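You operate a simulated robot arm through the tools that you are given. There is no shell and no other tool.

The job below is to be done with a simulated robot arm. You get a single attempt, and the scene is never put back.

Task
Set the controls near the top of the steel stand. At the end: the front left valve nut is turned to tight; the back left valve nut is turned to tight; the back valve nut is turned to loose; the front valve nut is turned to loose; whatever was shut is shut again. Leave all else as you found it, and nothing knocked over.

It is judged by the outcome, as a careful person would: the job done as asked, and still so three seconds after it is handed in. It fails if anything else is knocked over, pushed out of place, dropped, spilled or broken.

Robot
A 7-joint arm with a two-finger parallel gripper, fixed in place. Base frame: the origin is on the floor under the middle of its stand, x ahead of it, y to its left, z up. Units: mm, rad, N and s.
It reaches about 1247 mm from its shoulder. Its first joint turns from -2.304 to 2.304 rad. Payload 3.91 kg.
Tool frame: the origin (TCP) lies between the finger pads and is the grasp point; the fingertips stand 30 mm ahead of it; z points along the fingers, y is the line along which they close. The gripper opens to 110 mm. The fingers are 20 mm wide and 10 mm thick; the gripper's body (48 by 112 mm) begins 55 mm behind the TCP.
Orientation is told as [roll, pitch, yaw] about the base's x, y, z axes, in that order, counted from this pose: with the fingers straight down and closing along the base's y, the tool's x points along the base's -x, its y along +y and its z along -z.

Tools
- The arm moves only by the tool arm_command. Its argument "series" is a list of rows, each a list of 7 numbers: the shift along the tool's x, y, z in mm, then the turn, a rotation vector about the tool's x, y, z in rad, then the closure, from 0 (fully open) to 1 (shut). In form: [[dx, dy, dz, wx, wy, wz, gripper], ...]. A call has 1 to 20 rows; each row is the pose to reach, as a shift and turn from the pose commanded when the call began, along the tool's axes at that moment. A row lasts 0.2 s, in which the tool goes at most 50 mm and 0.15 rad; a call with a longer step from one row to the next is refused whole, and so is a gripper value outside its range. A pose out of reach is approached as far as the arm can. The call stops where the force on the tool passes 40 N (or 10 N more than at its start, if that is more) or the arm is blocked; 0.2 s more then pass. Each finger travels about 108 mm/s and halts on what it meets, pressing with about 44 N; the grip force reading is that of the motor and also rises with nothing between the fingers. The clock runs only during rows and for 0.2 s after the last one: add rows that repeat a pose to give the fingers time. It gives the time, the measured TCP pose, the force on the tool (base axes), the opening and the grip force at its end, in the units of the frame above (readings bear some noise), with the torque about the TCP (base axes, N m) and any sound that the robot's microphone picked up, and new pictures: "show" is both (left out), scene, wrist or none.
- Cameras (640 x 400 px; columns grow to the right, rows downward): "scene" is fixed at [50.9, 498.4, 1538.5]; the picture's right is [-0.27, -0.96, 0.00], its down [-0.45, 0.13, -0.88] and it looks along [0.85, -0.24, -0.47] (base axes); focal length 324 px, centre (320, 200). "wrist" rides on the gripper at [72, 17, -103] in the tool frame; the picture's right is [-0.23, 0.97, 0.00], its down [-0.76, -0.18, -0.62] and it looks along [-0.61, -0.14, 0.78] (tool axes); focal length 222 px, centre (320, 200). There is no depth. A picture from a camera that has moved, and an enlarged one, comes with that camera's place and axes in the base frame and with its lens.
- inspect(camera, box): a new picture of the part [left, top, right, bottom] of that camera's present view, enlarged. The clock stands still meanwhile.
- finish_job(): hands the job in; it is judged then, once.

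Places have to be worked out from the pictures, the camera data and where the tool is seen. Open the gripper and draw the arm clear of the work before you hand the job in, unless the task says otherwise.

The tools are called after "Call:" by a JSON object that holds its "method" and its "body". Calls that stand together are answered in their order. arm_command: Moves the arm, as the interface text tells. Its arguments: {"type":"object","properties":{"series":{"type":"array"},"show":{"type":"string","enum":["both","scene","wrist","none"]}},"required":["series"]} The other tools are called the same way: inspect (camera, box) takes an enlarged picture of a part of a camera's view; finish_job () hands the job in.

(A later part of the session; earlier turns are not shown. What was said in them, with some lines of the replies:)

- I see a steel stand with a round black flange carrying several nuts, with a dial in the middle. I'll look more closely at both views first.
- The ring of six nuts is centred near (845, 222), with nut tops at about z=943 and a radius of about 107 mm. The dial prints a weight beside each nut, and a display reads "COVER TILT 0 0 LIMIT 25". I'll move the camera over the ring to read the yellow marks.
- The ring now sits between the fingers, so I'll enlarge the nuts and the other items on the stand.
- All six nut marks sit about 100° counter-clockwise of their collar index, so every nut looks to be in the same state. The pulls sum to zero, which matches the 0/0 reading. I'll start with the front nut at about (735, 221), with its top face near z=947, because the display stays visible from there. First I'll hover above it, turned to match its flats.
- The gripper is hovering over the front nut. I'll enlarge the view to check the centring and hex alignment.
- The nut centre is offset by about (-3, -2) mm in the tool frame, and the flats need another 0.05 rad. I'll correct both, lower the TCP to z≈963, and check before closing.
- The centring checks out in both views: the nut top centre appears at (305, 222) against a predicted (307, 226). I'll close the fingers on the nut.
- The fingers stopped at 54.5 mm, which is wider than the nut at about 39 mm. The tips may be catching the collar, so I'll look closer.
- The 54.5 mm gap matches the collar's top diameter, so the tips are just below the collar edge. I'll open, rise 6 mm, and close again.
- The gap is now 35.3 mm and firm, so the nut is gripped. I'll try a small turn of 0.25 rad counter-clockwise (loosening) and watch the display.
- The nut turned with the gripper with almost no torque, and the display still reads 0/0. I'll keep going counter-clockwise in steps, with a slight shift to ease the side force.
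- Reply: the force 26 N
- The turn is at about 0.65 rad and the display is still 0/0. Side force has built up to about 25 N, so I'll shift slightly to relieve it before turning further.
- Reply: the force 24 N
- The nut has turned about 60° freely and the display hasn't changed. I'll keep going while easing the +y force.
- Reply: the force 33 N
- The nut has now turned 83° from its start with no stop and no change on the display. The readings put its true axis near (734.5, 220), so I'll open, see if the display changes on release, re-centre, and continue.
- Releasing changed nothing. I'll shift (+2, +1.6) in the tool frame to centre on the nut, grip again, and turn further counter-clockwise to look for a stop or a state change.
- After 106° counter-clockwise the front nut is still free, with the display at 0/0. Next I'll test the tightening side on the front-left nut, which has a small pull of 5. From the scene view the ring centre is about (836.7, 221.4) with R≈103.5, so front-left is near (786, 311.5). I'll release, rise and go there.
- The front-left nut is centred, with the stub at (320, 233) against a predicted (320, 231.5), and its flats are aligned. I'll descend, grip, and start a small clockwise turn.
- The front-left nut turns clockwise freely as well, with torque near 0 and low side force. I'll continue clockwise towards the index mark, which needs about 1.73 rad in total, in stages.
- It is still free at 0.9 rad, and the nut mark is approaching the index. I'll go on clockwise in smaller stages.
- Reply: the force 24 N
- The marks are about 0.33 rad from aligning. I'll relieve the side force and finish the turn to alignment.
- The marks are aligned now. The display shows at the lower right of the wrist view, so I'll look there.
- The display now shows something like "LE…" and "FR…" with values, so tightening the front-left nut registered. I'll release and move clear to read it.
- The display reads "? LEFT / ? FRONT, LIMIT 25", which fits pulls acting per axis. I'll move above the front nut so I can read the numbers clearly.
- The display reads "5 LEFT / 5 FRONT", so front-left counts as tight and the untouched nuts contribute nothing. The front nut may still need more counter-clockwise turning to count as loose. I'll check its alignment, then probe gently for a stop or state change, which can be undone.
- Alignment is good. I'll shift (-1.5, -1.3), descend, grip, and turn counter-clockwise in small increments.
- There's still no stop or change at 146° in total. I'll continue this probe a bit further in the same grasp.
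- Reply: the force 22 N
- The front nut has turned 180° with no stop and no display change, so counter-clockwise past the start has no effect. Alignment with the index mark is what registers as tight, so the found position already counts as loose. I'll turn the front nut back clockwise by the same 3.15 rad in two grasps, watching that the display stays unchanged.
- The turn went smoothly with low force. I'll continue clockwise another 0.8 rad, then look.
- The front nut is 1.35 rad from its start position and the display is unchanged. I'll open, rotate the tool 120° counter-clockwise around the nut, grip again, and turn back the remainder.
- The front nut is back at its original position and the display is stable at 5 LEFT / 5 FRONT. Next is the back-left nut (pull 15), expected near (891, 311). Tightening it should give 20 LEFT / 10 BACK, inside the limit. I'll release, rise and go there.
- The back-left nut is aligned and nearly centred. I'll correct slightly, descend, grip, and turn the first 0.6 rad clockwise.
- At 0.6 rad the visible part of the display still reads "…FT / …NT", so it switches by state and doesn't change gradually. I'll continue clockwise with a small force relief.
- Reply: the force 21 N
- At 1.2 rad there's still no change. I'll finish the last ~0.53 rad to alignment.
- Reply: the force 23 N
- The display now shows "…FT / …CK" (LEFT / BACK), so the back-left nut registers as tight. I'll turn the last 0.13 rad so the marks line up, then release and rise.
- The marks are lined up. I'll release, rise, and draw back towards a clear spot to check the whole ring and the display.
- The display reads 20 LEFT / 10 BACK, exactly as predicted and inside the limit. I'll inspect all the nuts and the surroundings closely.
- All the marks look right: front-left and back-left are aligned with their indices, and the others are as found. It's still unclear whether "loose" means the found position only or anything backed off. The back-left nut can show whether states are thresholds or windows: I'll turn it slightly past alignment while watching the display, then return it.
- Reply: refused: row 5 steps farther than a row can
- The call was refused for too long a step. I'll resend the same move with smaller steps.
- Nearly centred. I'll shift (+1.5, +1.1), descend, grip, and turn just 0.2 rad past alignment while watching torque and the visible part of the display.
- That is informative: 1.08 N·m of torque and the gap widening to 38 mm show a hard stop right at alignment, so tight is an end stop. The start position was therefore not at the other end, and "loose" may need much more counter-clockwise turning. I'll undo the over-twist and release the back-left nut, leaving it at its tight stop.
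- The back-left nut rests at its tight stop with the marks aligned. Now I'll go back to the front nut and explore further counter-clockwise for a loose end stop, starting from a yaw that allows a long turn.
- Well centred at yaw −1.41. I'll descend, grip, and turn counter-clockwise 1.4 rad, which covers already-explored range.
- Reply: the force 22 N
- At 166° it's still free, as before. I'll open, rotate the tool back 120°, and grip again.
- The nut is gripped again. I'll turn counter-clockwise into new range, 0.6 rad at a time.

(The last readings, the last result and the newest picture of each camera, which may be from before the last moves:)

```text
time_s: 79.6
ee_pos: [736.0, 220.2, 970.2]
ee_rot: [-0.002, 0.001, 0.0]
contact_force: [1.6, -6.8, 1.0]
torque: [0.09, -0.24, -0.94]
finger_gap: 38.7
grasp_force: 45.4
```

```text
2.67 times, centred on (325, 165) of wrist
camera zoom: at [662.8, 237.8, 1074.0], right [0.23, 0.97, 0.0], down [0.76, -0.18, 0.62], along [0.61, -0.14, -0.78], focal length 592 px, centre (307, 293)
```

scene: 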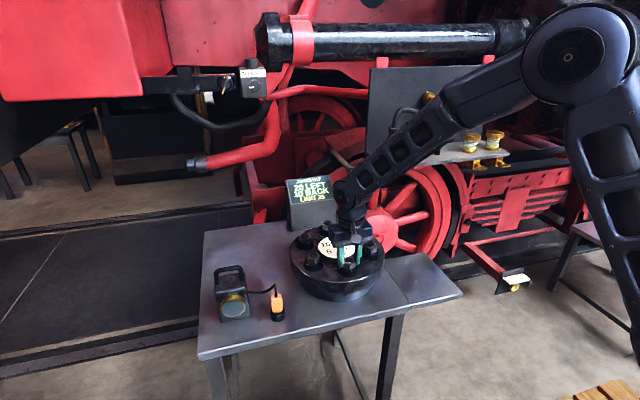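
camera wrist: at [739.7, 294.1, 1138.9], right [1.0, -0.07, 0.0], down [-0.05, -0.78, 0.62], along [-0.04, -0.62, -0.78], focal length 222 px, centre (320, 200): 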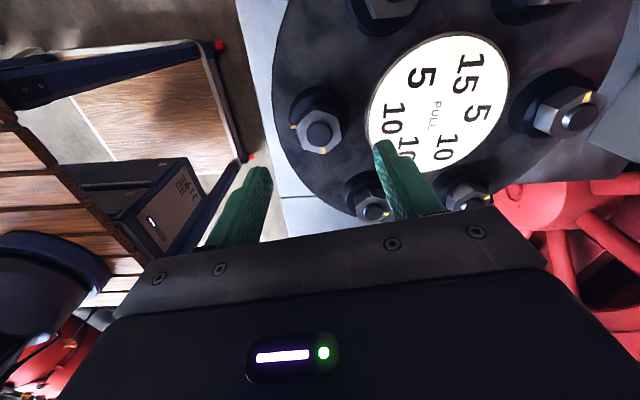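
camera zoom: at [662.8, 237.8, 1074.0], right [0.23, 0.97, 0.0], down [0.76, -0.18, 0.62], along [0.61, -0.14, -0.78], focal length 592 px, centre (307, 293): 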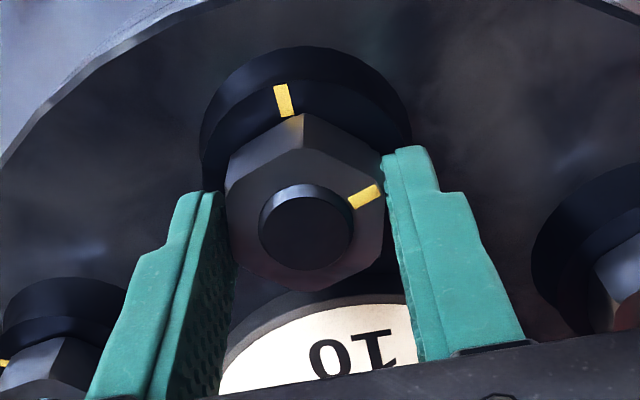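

Now there's a clear end stop on the counter-clockwise side as well: −0.94 N·m and the gap at 38.7 mm, about 190° from the found position. So the travel runs from a tight stop (marks aligned) to a loose stop about 290° away. The found position was in between, which means "loose" is this end and the front nut is now there. I'll unwind the finger slip and release.

Call:
{"method": "arm_command", "body": {"series": [[0, 0, 0, 0, 0, 0.06, 0.9], [0, 0, 0, 0, 0, 0.12, 0.9], [0, 0, 0, 0, 0, 0.17, 0.9], [0, 0, 0, 0, 0, 0.17, 0.36], [0, 0, 0, 0, 0, 0.17, 0.36], [0, 0, -30, 0, 0, 0.17, 0.36], [0, 0, -63, 0, 0, 0.17, 0.36], [0, 0, -63, 0, 0, 0.17, 0.36]]}}

Call:
{"method": "inspect", "body": {"camera": "wrist", "box": [260, 85, 380, 175]}}

Call:
{"method": "inspect", "body": {"camera": "scene", "box": [270, 160, 400, 300]}}

```text
time_s: 81.4
ee_pos: [735.7, 220.6, 1033.4]
ee_rot: [0.0, 0.0, -0.171]
contact_force: [0.0, -0.4, 0.1]
torque: [-0.03, -0.02, -0.01]
finger_gap: 70.1
grasp_force: 0.1
camera wrist: at [666.8, 250.2, 1138.5], right [0.39, 0.92, 0.0], down [0.72, -0.3, 0.62], along [0.57, -0.24, -0.78], focal length 222 px, centre (320, 200)
```

scene: 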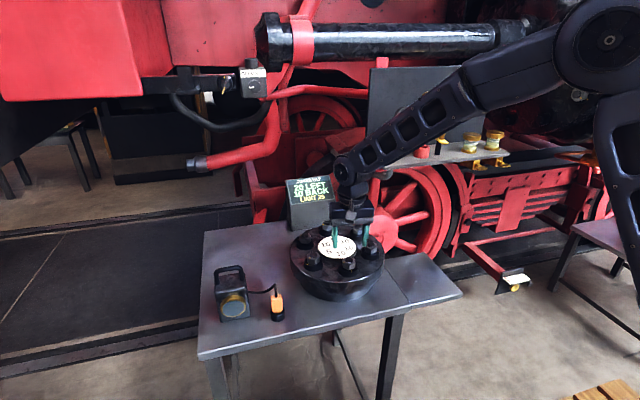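
wrist: 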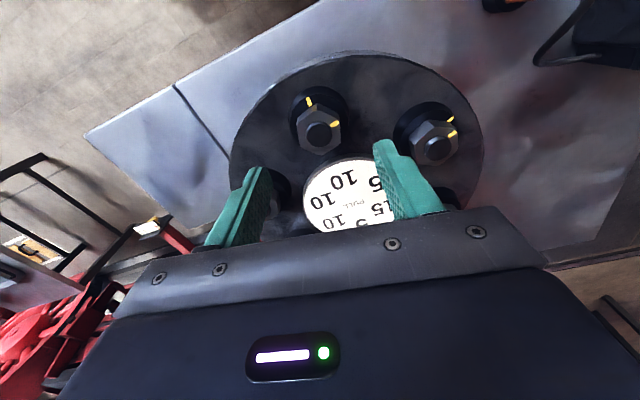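

```text
4.44 times, centred on (320, 130) of wrist
camera zoom: at [666.8, 250.2, 1138.5], right [0.39, 0.92, 0.0], down [0.72, -0.3, 0.62], along [0.57, -0.24, -0.78], focal length 987 px, centre (320, 511)
```

zoom: 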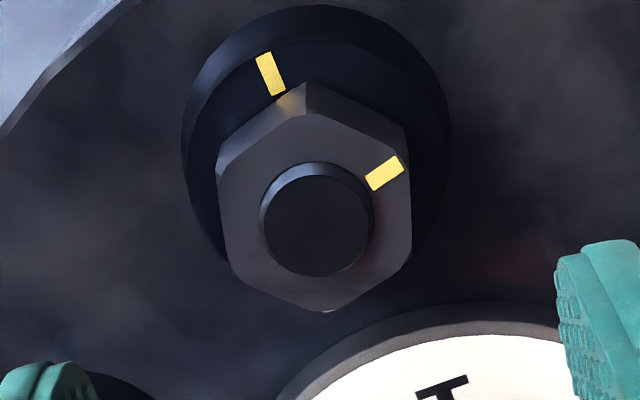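

```text
2.86 times, centred on (335, 230) of scene
camera zoom: at [50.9, 498.4, 1538.5], right [-0.27, -0.96, 0.0], down [-0.45, 0.13, -0.88], along [0.85, -0.24, -0.47], focal length 927 px, centre (277, 114)
```

zoom: 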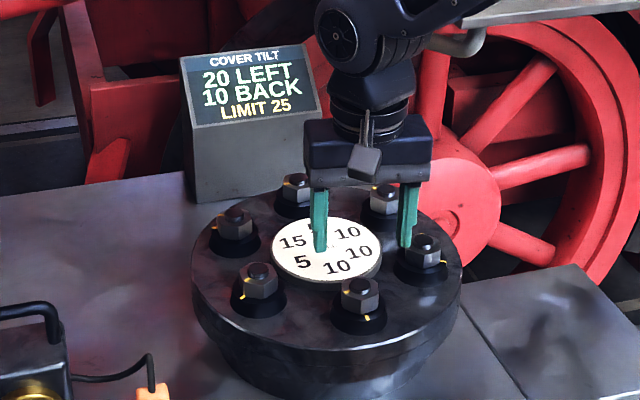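

The front nut's mark is now about 285° from its index, at the loose end of its travel, with the display still 20 LEFT / 10 BACK. Next is the back nut, expected at about (945, 220). I'll move there with yaw −1.41 for a long counter-clockwise turn.

Call:
{"method": "arm_command", "body": {"series": [[-22.9, 3.9, -10, 0, 0, 0.137, 0.36], [-45.8, 7.8, -10, 0, 0, 0.275, 0.36], [-68.8, 11.6, -10, 0, 0, 0.412, 0.36], [-91.7, 15.5, -10, 0, 0, 0.55, 0.36], [-114.6, 19.4, -10, 0, 0, 0.687, 0.36], [-137.5, 23.3, -10, 0, 0, 0.825, 0.36], [-160.5, 27.1, -10, 0, 0, 0.962, 0.36], [-183.4, 31, -10, 0, 0, 1.1, 0.36], [-206.3, 34.9, 0, 0, 0, 1.237, 0.36], [-206.3, 34.9, 0, 0, 0, 1.237, 0.36]]}}

Call:
{"method": "inspect", "body": {"camera": "wrist", "box": [260, 85, 380, 175]}}

Call:
{"method": "inspect", "body": {"camera": "scene", "box": [270, 160, 400, 300]}}

```text
time_s: 83.6
ee_pos: [945.6, 218.4, 1033.8]
ee_rot: [0.0, 0.0, -1.408]
contact_force: [-0.1, -0.1, -0.3]
torque: [-0.02, -0.02, 0.01]
finger_gap: 70.4
grasp_force: 0.0
camera wrist: at [950.1, 294.7, 1138.7], right [1.0, -0.07, 0.0], down [-0.05, -0.78, 0.62], along [-0.04, -0.62, -0.78], focal length 222 px, centre (320, 200)
```

scene: 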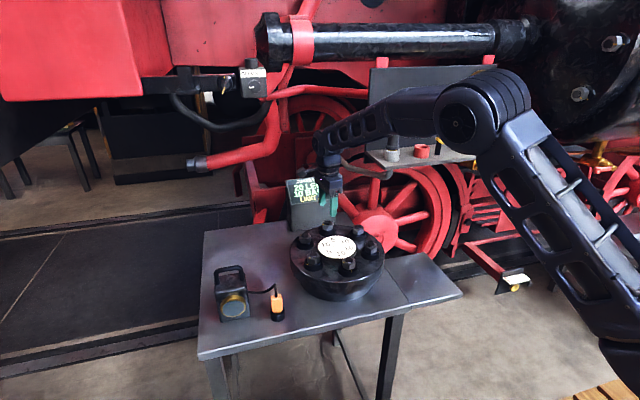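
wrist: 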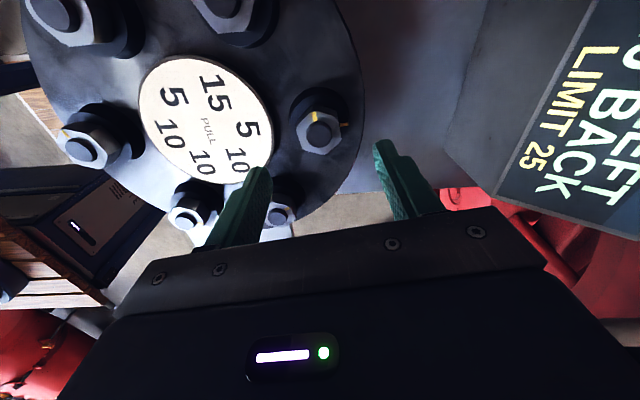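

```text
4.44 times, centred on (320, 130) of wrist
camera zoom: at [950.1, 294.7, 1138.7], right [1.0, -0.07, 0.0], down [-0.05, -0.78, 0.62], along [-0.04, -0.62, -0.78], focal length 987 px, centre (320, 511)
```

zoom: 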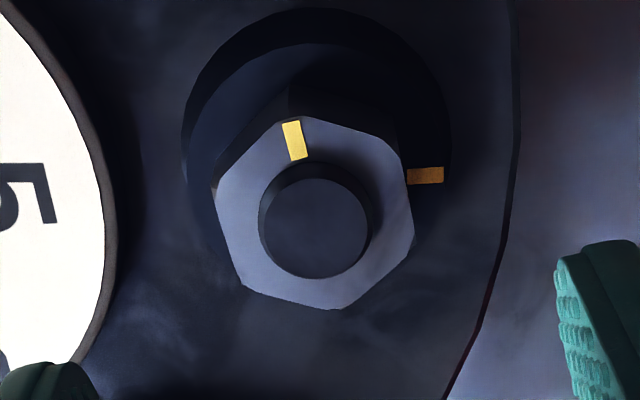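

```text
2.86 times, centred on (335, 230) of scene
camera zoom: at [50.9, 498.4, 1538.5], right [-0.27, -0.96, 0.0], down [-0.45, 0.13, -0.88], along [0.85, -0.24, -0.47], focal length 927 px, centre (277, 114)
```

zoom: 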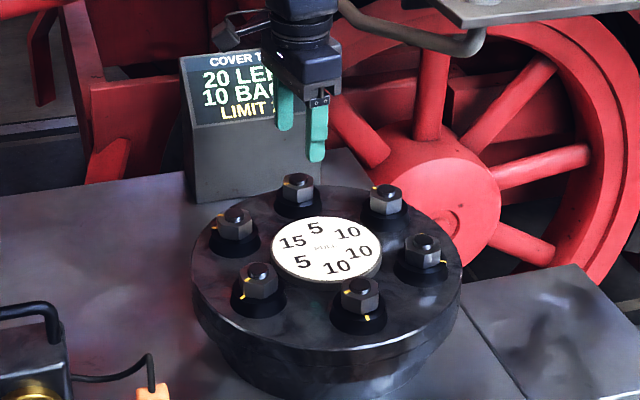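

The back nut is centred and aligned, the same as the front nut was. I'll descend, grip, and turn counter-clockwise 1.4 rad.

Call:
{"method": "arm_command", "body": {"series": [[0.4, -0.5, 30, 0, 0, 0, 0.36], [0.4, -0.5, 52, 0, 0, 0, 0.36], [0.4, -0.5, 64.5, 0, 0, 0, 0.36], [0.4, -0.5, 64.5, 0, 0, 0, 0.36], [0.4, -0.5, 64.5, 0, 0, 0, 0.7], [0.4, -0.5, 64.5, 0, 0, 0, 0.9], [0.4, -0.5, 64.5, 0, 0, 0, 0.9], [0.4, -0.5, 64.5, 0, 0, -0.12, 0.9], [0.4, -0.5, 64.5, 0, 0, -0.24, 0.9], [0.4, -0.5, 64.5, 0, 0, -0.36, 0.9], [0.4, -0.5, 64.5, 0, 0, -0.48, 0.9], [0.4, -0.5, 64.5, 0, 0, -0.6, 0.9], [0.4, -0.5, 64.5, 0, 0, -0.72, 0.9], [0.4, -0.5, 64.5, 0, 0, -0.84, 0.9], [0.4, -0.5, 64.5, 0, 0, -0.96, 0.9], [0.4, -0.5, 64.5, 0, 0, -1.08, 0.9], [0.4, -0.5, 64.5, 0, 0, -1.2, 0.9], [0.4, -0.5, 64.5, 0, 0, -1.32, 0.9], [0.4, -0.5, 64.5, 0, 0, -1.4, 0.9], [0.4, -0.5, 64.5, 0, 0, -1.4, 0.9]], "show": "scene"}}

Call:
{"method": "inspect", "body": {"camera": "wrist", "box": [220, 90, 430, 240]}}

Call:
{"method": "inspect", "body": {"camera": "scene", "box": [270, 160, 400, 300]}}

```text
time_s: 87.8
ee_pos: [944.3, 219.8, 969.0]
ee_rot: [-0.001, 0.001, -0.009]
contact_force: [21.7, 4.4, 24.9]
torque: [0.18, -0.25, 0.01]
finger_gap: 35.5
grasp_force: 45.2
```

scene: 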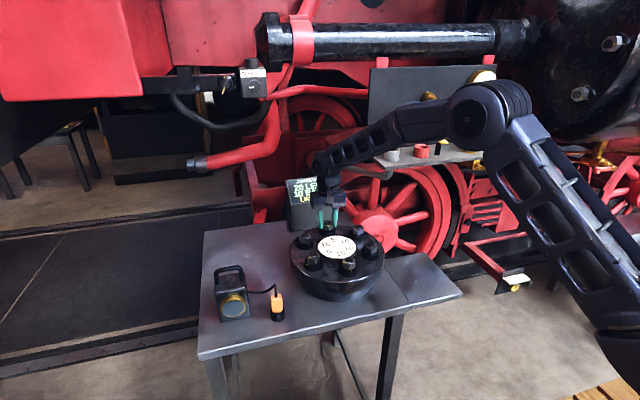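

```text
2.67 times, centred on (325, 165) of wrist
camera zoom: at [871.1, 238.2, 1073.3], right [0.23, 0.97, 0.0], down [0.76, -0.18, 0.62], along [0.61, -0.15, -0.78], focal length 592 px, centre (307, 293)
```

zoom: 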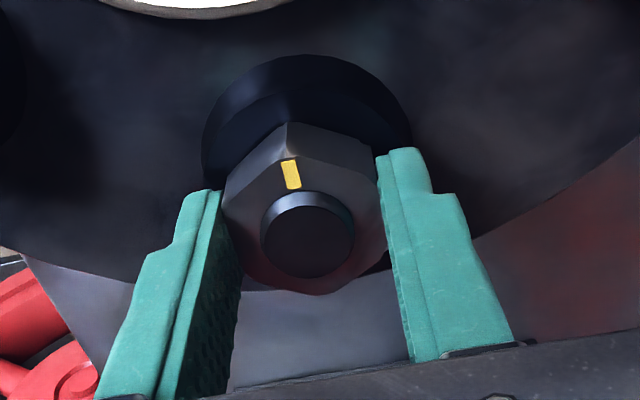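

```text
2.86 times, centred on (335, 230) of scene
camera zoom: at [50.9, 498.4, 1538.5], right [-0.27, -0.96, 0.0], down [-0.45, 0.13, -0.88], along [0.85, -0.24, -0.47], focal length 927 px, centre (277, 114)
```

zoom: 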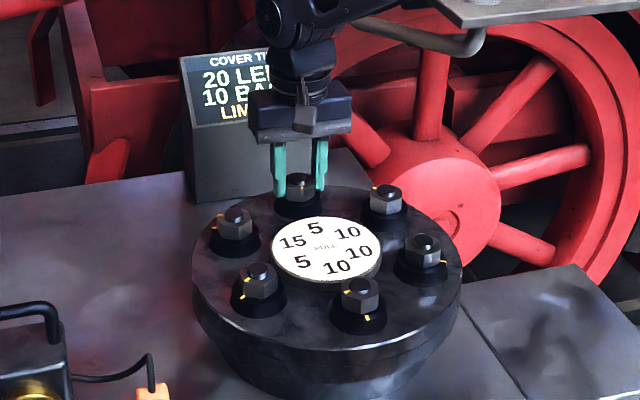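

The display holds at 20 LEFT / 10 BACK. I'll relieve the side and upward forces and continue another 1.5 rad.

Call:
{"method": "arm_command", "body": {"series": [[-0.8, 0, -1, 0, 0, 0, 0.9], [-1.5, 0, -2, 0, 0, 0, 0.9], [-1.5, 0, -2, 0, 0, -0.12, 0.9], [-1.5, 0, -2, 0, 0, -0.24, 0.9], [-1.5, 0, -2, 0, 0, -0.36, 0.9], [-1.5, 0, -2, 0, 0, -0.48, 0.9], [-1.5, 0, -2, 0, 0, -0.6, 0.9], [-1.5, 0, -2, 0, 0, -0.72, 0.9], [-1.5, 0, -2, 0, 0, -0.84, 0.9], [-1.5, 0, -2, 0, 0, -0.96, 0.9], [-1.5, 0, -2, 0, 0, -1.08, 0.9], [-1.5, 0, -2, 0, 0, -1.2, 0.9], [-1.5, 0, -2, 0, 0, -1.32, 0.9], [-1.5, 0, -2, 0, 0, -1.44, 0.9], [-1.5, 0, -2, 0, 0, -1.5, 0.9], [-1.5, 0, -2, 0, 0, -1.5, 0.9]], "show": "scene"}}

Call:
{"method": "inspect", "body": {"camera": "wrist", "box": [220, 90, 430, 240]}}

Call:
{"method": "inspect", "body": {"camera": "scene", "box": [270, 160, 400, 300]}}

```text
time_s: 90.2
ee_pos: [945.4, 220.1, 971.0]
ee_rot: [0.002, 0.002, 1.05]
contact_force: [-5.0, -2.6, 0.2]
torque: [0.47, -0.07, -0.01]
finger_gap: 35.8
grasp_force: 44.9
stopped in row 12: the force on the tool passed its limit at 44 N (the readings are from after the stop); the commanded pose is now the measured one
```

scene: 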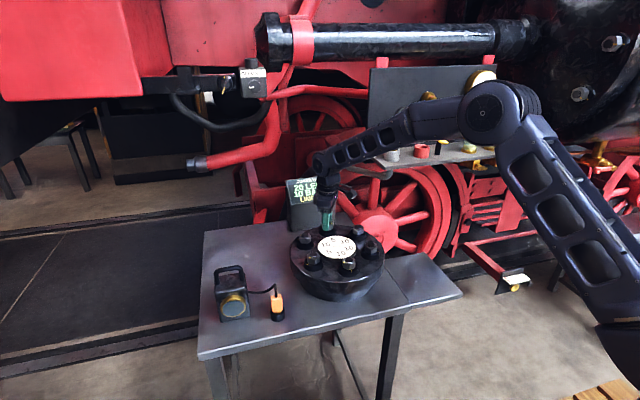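

```text
2.67 times, centred on (325, 165) of wrist
camera zoom: at [893.9, 166.5, 1074.7], right [-0.73, 0.68, 0.0], down [0.53, 0.57, 0.62], along [0.42, 0.46, -0.78], focal length 592 px, centre (307, 293)
```

zoom: 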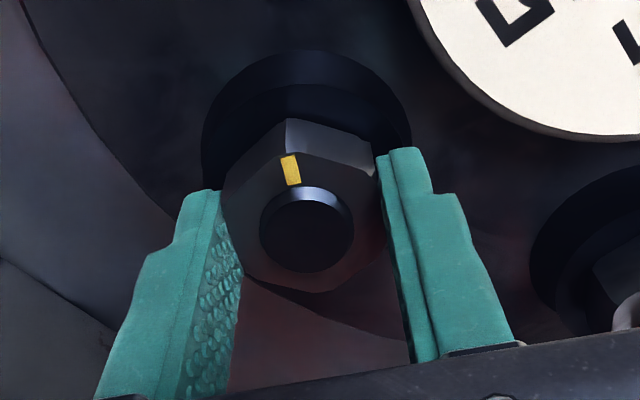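

```text
2.86 times, centred on (335, 230) of scene
camera zoom: at [50.9, 498.4, 1538.5], right [-0.27, -0.96, 0.0], down [-0.45, 0.13, -0.88], along [0.85, -0.24, -0.47], focal length 927 px, centre (277, 114)
```

zoom: 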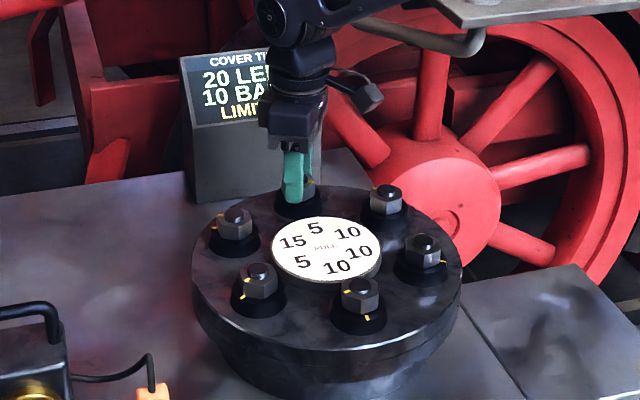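

The turn paused at 141° on side load (44 N), which has since relaxed. I'll open, rotate the tool back 120°, grip again, and then go on to the loose stop.

Call:
{"method": "arm_command", "body": {"series": [[0, 0, 0, 0, 0, 0, 0.36], [0, 0, 0, 0, 0, 0, 0.36], [0, 0, 0, 0, 0, 0.15, 0.36], [0, 0, 0, 0, 0, 0.3, 0.36], [0, 0, 0, 0, 0, 0.45, 0.36], [0, 0, 0, 0, 0, 0.6, 0.36], [0, 0, 0, 0, 0, 0.75, 0.36], [0, 0, 0, 0, 0, 0.9, 0.36], [0, 0, 0, 0, 0, 1.05, 0.36], [0, 0, 0, 0, 0, 1.2, 0.36], [0, 0, 0, 0, 0, 1.35, 0.36], [0, 0, 0, 0, 0, 1.5, 0.36], [0, 0, 0, 0, 0, 1.65, 0.36], [0, 0, 0, 0, 0, 1.8, 0.36], [0, 0, 0, 0, 0, 1.95, 0.36], [0, 0, 0, 0, 0, 2.094, 0.36], [0, 0, 0, 0, 0, 2.094, 0.36]], "show": "none"}}

Call:
{"method": "inspect", "body": {"camera": "wrist", "box": [220, 90, 430, 240]}}

```text
time_s: 93.8
ee_pos: [944.1, 219.6, 971.1]
ee_rot: [0.0, 0.0, -1.046]
contact_force: [-0.3, -0.1, 0.0]
torque: [-0.03, 0.01, 0.01]
finger_gap: 70.4
grasp_force: 0.1
```

```text
2.67 times, centred on (325, 165) of wrist
camera zoom: at [922.7, 291.9, 1074.8], right [0.96, 0.29, 0.0], down [0.23, -0.75, 0.62], along [0.18, -0.6, -0.78], focal length 592 px, centre (307, 293)
```

zoom: 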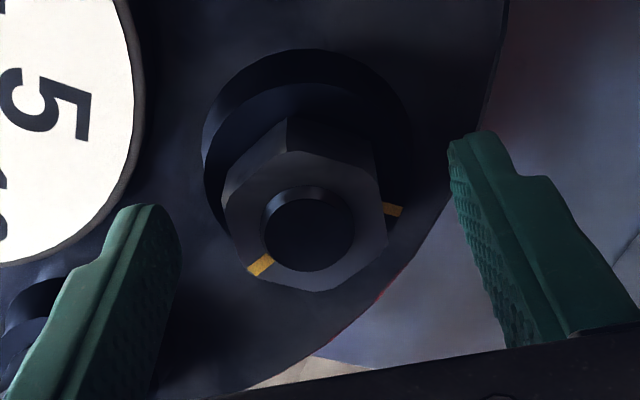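

Aligned and centred. I'll grip and turn counter-clockwise 0.65 rad, stopping short of the expected end.

Call:
{"method": "arm_command", "body": {"series": [[0, 0, 0, 0, 0, 0, 0.7], [0, 0, 0, 0, 0, 0, 0.9], [0, 0, 0, 0, 0, 0, 0.9], [0, 0, 0, 0, 0, -0.11, 0.9], [0, 0, 0, 0, 0, -0.22, 0.9], [0, 0, 0, 0, 0, -0.33, 0.9], [0, 0, 0, 0, 0, -0.44, 0.9], [0, 0, 0, 0, 0, -0.55, 0.9], [0, 0, 0, 0, 0, -0.65, 0.9], [0, 0, 0, 0, 0, -0.65, 0.9]], "show": "none"}}

```text
time_s: 96.0
ee_pos: [946.1, 219.7, 970.1]
ee_rot: [-0.001, 0.001, -0.393]
contact_force: [-5.5, -0.8, 8.0]
torque: [0.36, 0.87, 0.02]
finger_gap: 35.5
grasp_force: 45.1
```

Still free with no torque. I'll take it gently the last part to the stop.

Call:
{"method": "arm_command", "body": {"series": [[0, 0, 0, 0, 0, -0.06, 0.9], [0, 0, 0, 0, 0, -0.12, 0.9], [0, 0, 0, 0, 0, -0.18, 0.9], [0, 0, 0, 0, 0, -0.18, 0.9]], "show": "scene"}}

Call:
{"method": "inspect", "body": {"camera": "wrist", "box": [220, 90, 430, 240]}}

Call:
{"method": "inspect", "body": {"camera": "scene", "box": [270, 160, 400, 300]}}

```text
time_s: 97.0
ee_pos: [946.1, 219.9, 969.8]
ee_rot: [-0.001, 0.002, -0.212]
contact_force: [-3.2, 0.6, 7.0]
torque: [-0.07, -0.57, 0.02]
finger_gap: 35.3
grasp_force: 44.9
```

scene: 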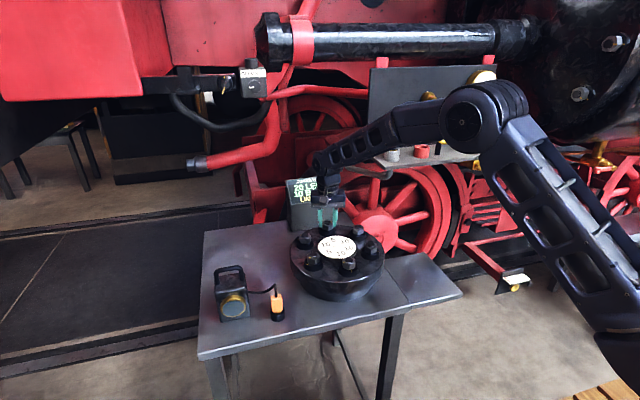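

```text
2.67 times, centred on (325, 165) of wrist
camera zoom: at [877.4, 252.7, 1075.0], right [0.43, 0.9, 0.0], down [0.71, -0.33, 0.62], along [0.56, -0.27, -0.78], focal length 592 px, centre (307, 293)
```

zoom: 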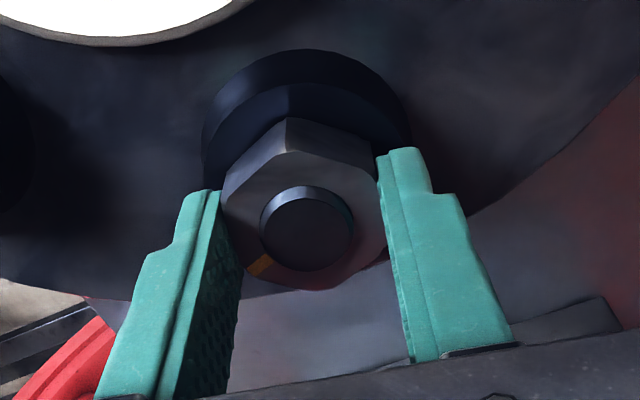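

```text
2.86 times, centred on (335, 230) of scene
camera zoom: at [50.9, 498.4, 1538.5], right [-0.27, -0.96, 0.0], down [-0.45, 0.13, -0.88], along [0.85, -0.24, -0.47], focal length 927 px, centre (277, 114)
```

zoom: 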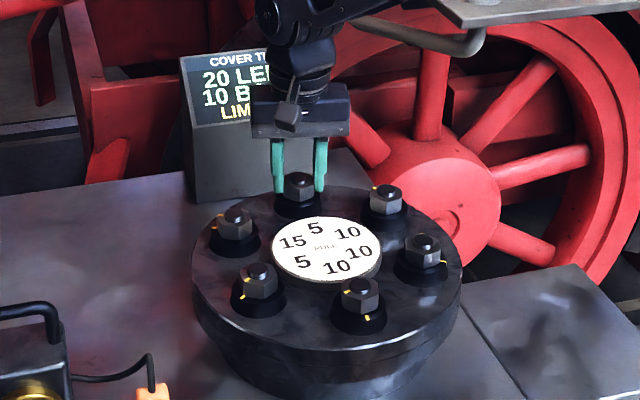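

It's at 188° from start with no stop yet. I'll continue in small steps until it meets the end.

Call:
{"method": "arm_command", "body": {"series": [[0, 0, 0, 0, 0, -0.05, 0.9], [0, 0, 0, 0, 0, -0.1, 0.9], [0, 0, 0, 0, 0, -0.1, 0.9]], "show": "none"}}

```text
time_s: 97.8
ee_pos: [944.5, 218.8, 970.2]
ee_rot: [-0.001, 0.001, -0.113]
contact_force: [-0.3, -4.0, 8.3]
torque: [0.16, -0.19, -1.14]
finger_gap: 36.6
grasp_force: 45.2
```

The stop is reached (−1.14 N·m). I'll unwind slightly, release, rise, and check.

Call:
{"method": "arm_command", "body": {"series": [[0, 0, 0, 0, 0, 0.05, 0.9], [0, 0, 0, 0, 0, 0.05, 0.36], [0, 0, 0, 0, 0, 0.05, 0.36], [0, 0, -30, 0, 0, 0.05, 0.36], [0, 0, -63, 0, 0, 0.05, 0.36], [0, 0, -63, 0, 0, 0.05, 0.36]]}}

Call:
{"method": "inspect", "body": {"camera": "wrist", "box": [260, 85, 380, 175]}}

Call:
{"method": "inspect", "body": {"camera": "scene", "box": [270, 160, 400, 300]}}

```text
time_s: 99.2
ee_pos: [945.9, 219.7, 1031.8]
ee_rot: [-0.002, 0.003, -0.163]
contact_force: [0.0, -0.1, 0.2]
torque: [-0.02, -0.06, 0.02]
finger_gap: 70.4
grasp_force: 0.0
camera wrist: at [875.0, 248.3, 1136.9], right [0.38, 0.92, 0.0], down [0.72, -0.3, 0.62], along [0.57, -0.24, -0.78], focal length 222 px, centre (320, 200)
```

scene: 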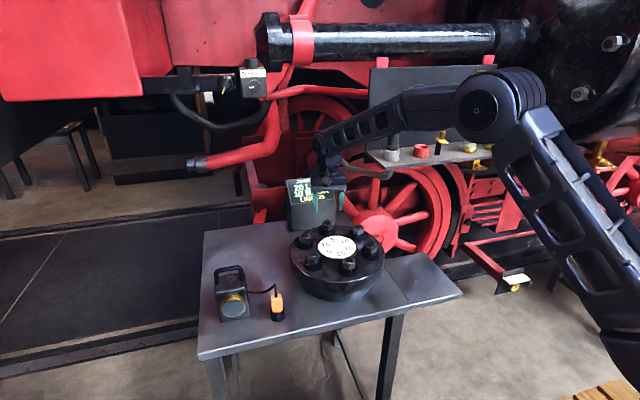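
wrist: 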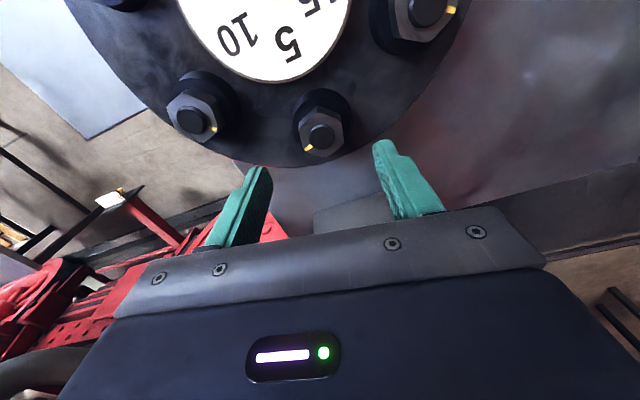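

```text
4.44 times, centred on (320, 130) of wrist
camera zoom: at [875.0, 248.3, 1136.9], right [0.38, 0.92, 0.0], down [0.72, -0.3, 0.62], along [0.57, -0.24, -0.78], focal length 987 px, centre (320, 511)
```

zoom: 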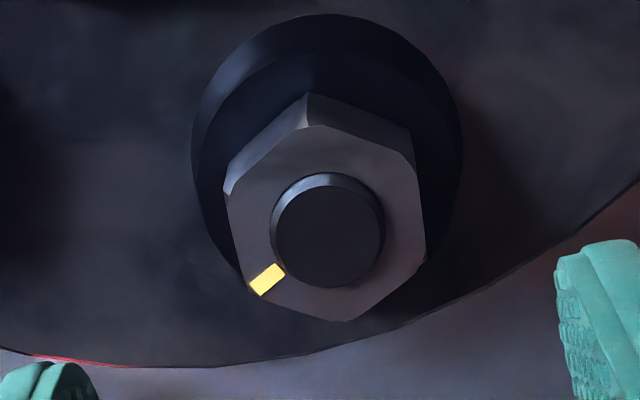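

```text
2.86 times, centred on (335, 230) of scene
camera zoom: at [50.9, 498.4, 1538.5], right [-0.27, -0.96, 0.0], down [-0.45, 0.13, -0.88], along [0.85, -0.24, -0.47], focal length 927 px, centre (277, 114)
```

zoom: 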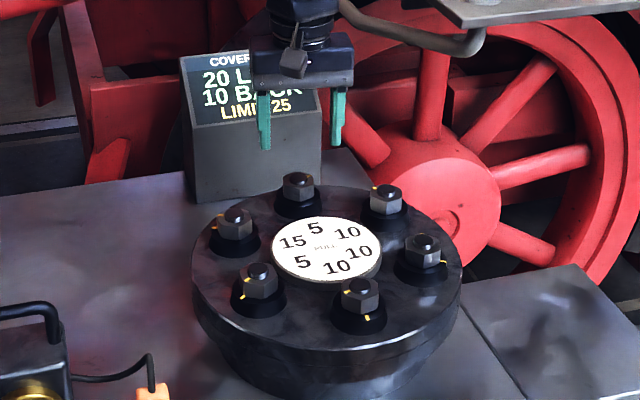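

The back nut's mark is now about 287° from its index and the front's about 285°, both at the loose end. The display is steady at 20 LEFT / 10 BACK. I'll rise and withdraw to the starting pose with the gripper open.

Call:
{"method": "arm_command", "body": {"series": [[0, 0, -45, 0, 0, 0, 0.36], [0, 0, -90, 0, 0, 0, 0.36], [29.7, -24.9, -105, 0, 0, -0.02, 0.36], [59.5, -49.8, -120, 0, 0, -0.04, 0.3], [89.2, -74.7, -135, 0, 0, -0.06, 0.2], [119, -99.6, -150, 0, 0, -0.08, 0.1], [148.7, -124.5, -165, 0, 0, -0.1, 0], [178.4, -149.4, -180, 0, 0, -0.12, 0], [208.2, -174.3, -195, 0, 0, -0.14, 0], [237.9, -199.2, -208, 0, 0, -0.163, 0], [237.9, -199.2, -208, 0, 0, -0.163, 0], [237.9, -199.2, -208, 0, 0, -0.163, 0]]}}

Call:
{"method": "inspect", "body": {"camera": "scene", "box": [270, 160, 400, 300]}}

Call:
{"method": "inspect", "body": {"camera": "wrist", "box": [320, 40, 520, 220]}}

Call:
{"method": "inspect", "body": {"camera": "scene", "box": [280, 220, 400, 305]}}

```text
time_s: 101.8
ee_pos: [680.9, 62.5, 1242.6]
ee_rot: [-0.001, 0.004, 0.001]
contact_force: [-0.2, 0.4, 0.3]
torque: [-0.01, 0.0, -0.03]
finger_gap: 109.8
grasp_force: 0.0
camera wrist: at [607.4, 79.8, 1346.5], right [0.23, 0.97, 0.0], down [0.76, -0.18, 0.62], along [0.6, -0.14, -0.78], focal length 222 px, centre (320, 200)
```

scene: 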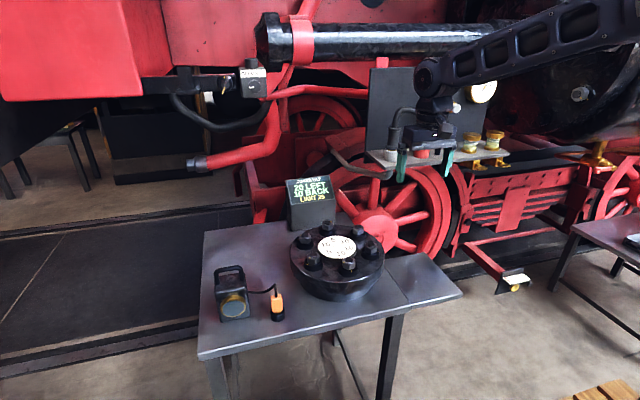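
wrist: 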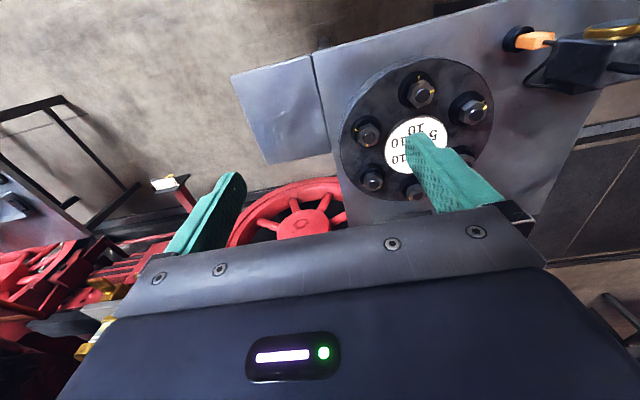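

```text
2.86 times, centred on (335, 230) of scene
camera zoom: at [50.9, 498.4, 1538.5], right [-0.27, -0.96, 0.0], down [-0.45, 0.13, -0.88], along [0.85, -0.24, -0.47], focal length 927 px, centre (277, 114)
```

zoom: 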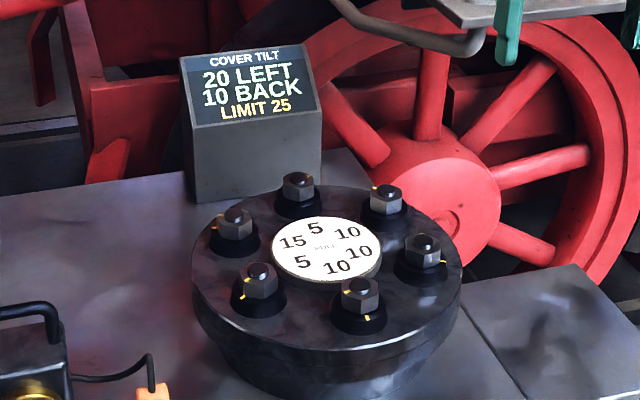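

```text
2.22 times, centred on (420, 130) of wrist
camera zoom: at [607.4, 79.8, 1346.5], right [0.23, 0.97, 0.0], down [0.76, -0.18, 0.62], along [0.6, -0.14, -0.78], focal length 494 px, centre (98, 356)
```

zoom: 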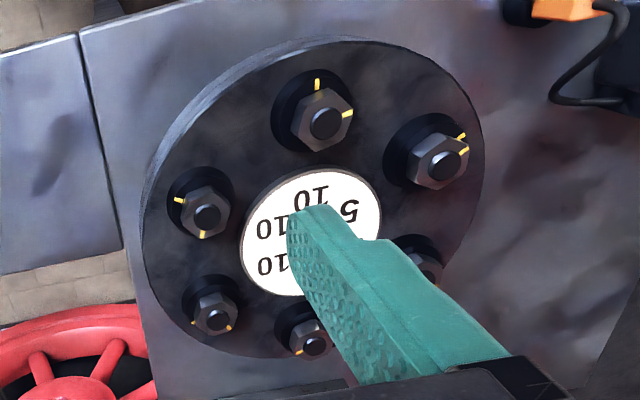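

```text
4.71 times, centred on (340, 262) of scene
camera zoom: at [50.9, 498.4, 1538.5], right [-0.27, -0.96, 0.0], down [-0.45, 0.13, -0.88], along [0.85, -0.24, -0.47], focal length 1527 px, centre (226, -94)
```

zoom: 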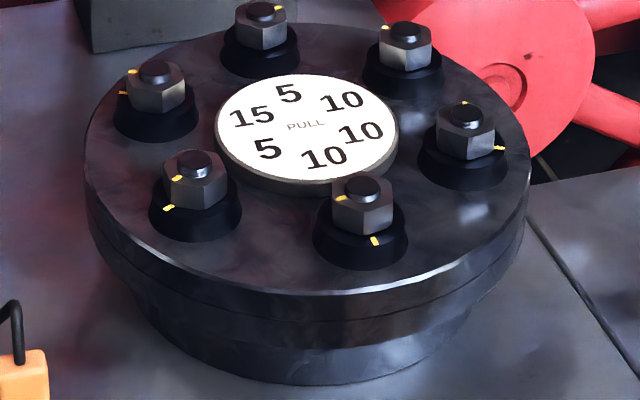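

Everything checks out:
- **Tight:** front-left and back-left have their marks aligned, and both count on the display (20 LEFT / 10 BACK, limit 25).
- **Loose:** front and back sit at their loose end stops.
- **Untouched:** front-right, back-right, the lamp and the plug are as found.

The gripper is open and clear, so I'm handing the job in.

Call:
{"method": "finish_job", "body": {}}

```text
The job is handed in.
```

I set the four nuts and handed the job in. One judgement call remains: what counts as "loose", because nothing on the stand marks it.

| Nut | Asked | Where it ended |
|---|---|---|
| Front left | tight | Turned until its mark lines up with the index mark; the display counts it as tight |
| Back left | tight | At its tight stop, marks lined up; the display counts it as tight |
| Back | loose | Turned counter-clockwise to its end stop |
| Front | loose | Turned counter-clockwise to its end stop |

- **Cover tilt:** the display reads 20 LEFT / 10 BACK against a limit of 25. I never saw it read higher, though the arm hid it during parts of the turning.
- **What "loose" means:** all six nuts started about 100° back from tight, and the front and back nuts each turned about 190° further before hitting a stop. I took that stop as loose. The display doesn't change when a nut is loosened, so it couldn't confirm this.
- **Extra turning:** I turned the front nut back and forth while working out how the nuts behave. I also turned the back left nut briefly against its tight stop, where the fingers slipped slightly. I saw no damage from either.
- **Everything else:** the front right and back right nuts, the lamp and the orange plug look as they did at the start, and nothing was knocked over. I opened nothing, so there was nothing to shut again.

The gripper is open and the arm is clear of the stand, close to where it started.
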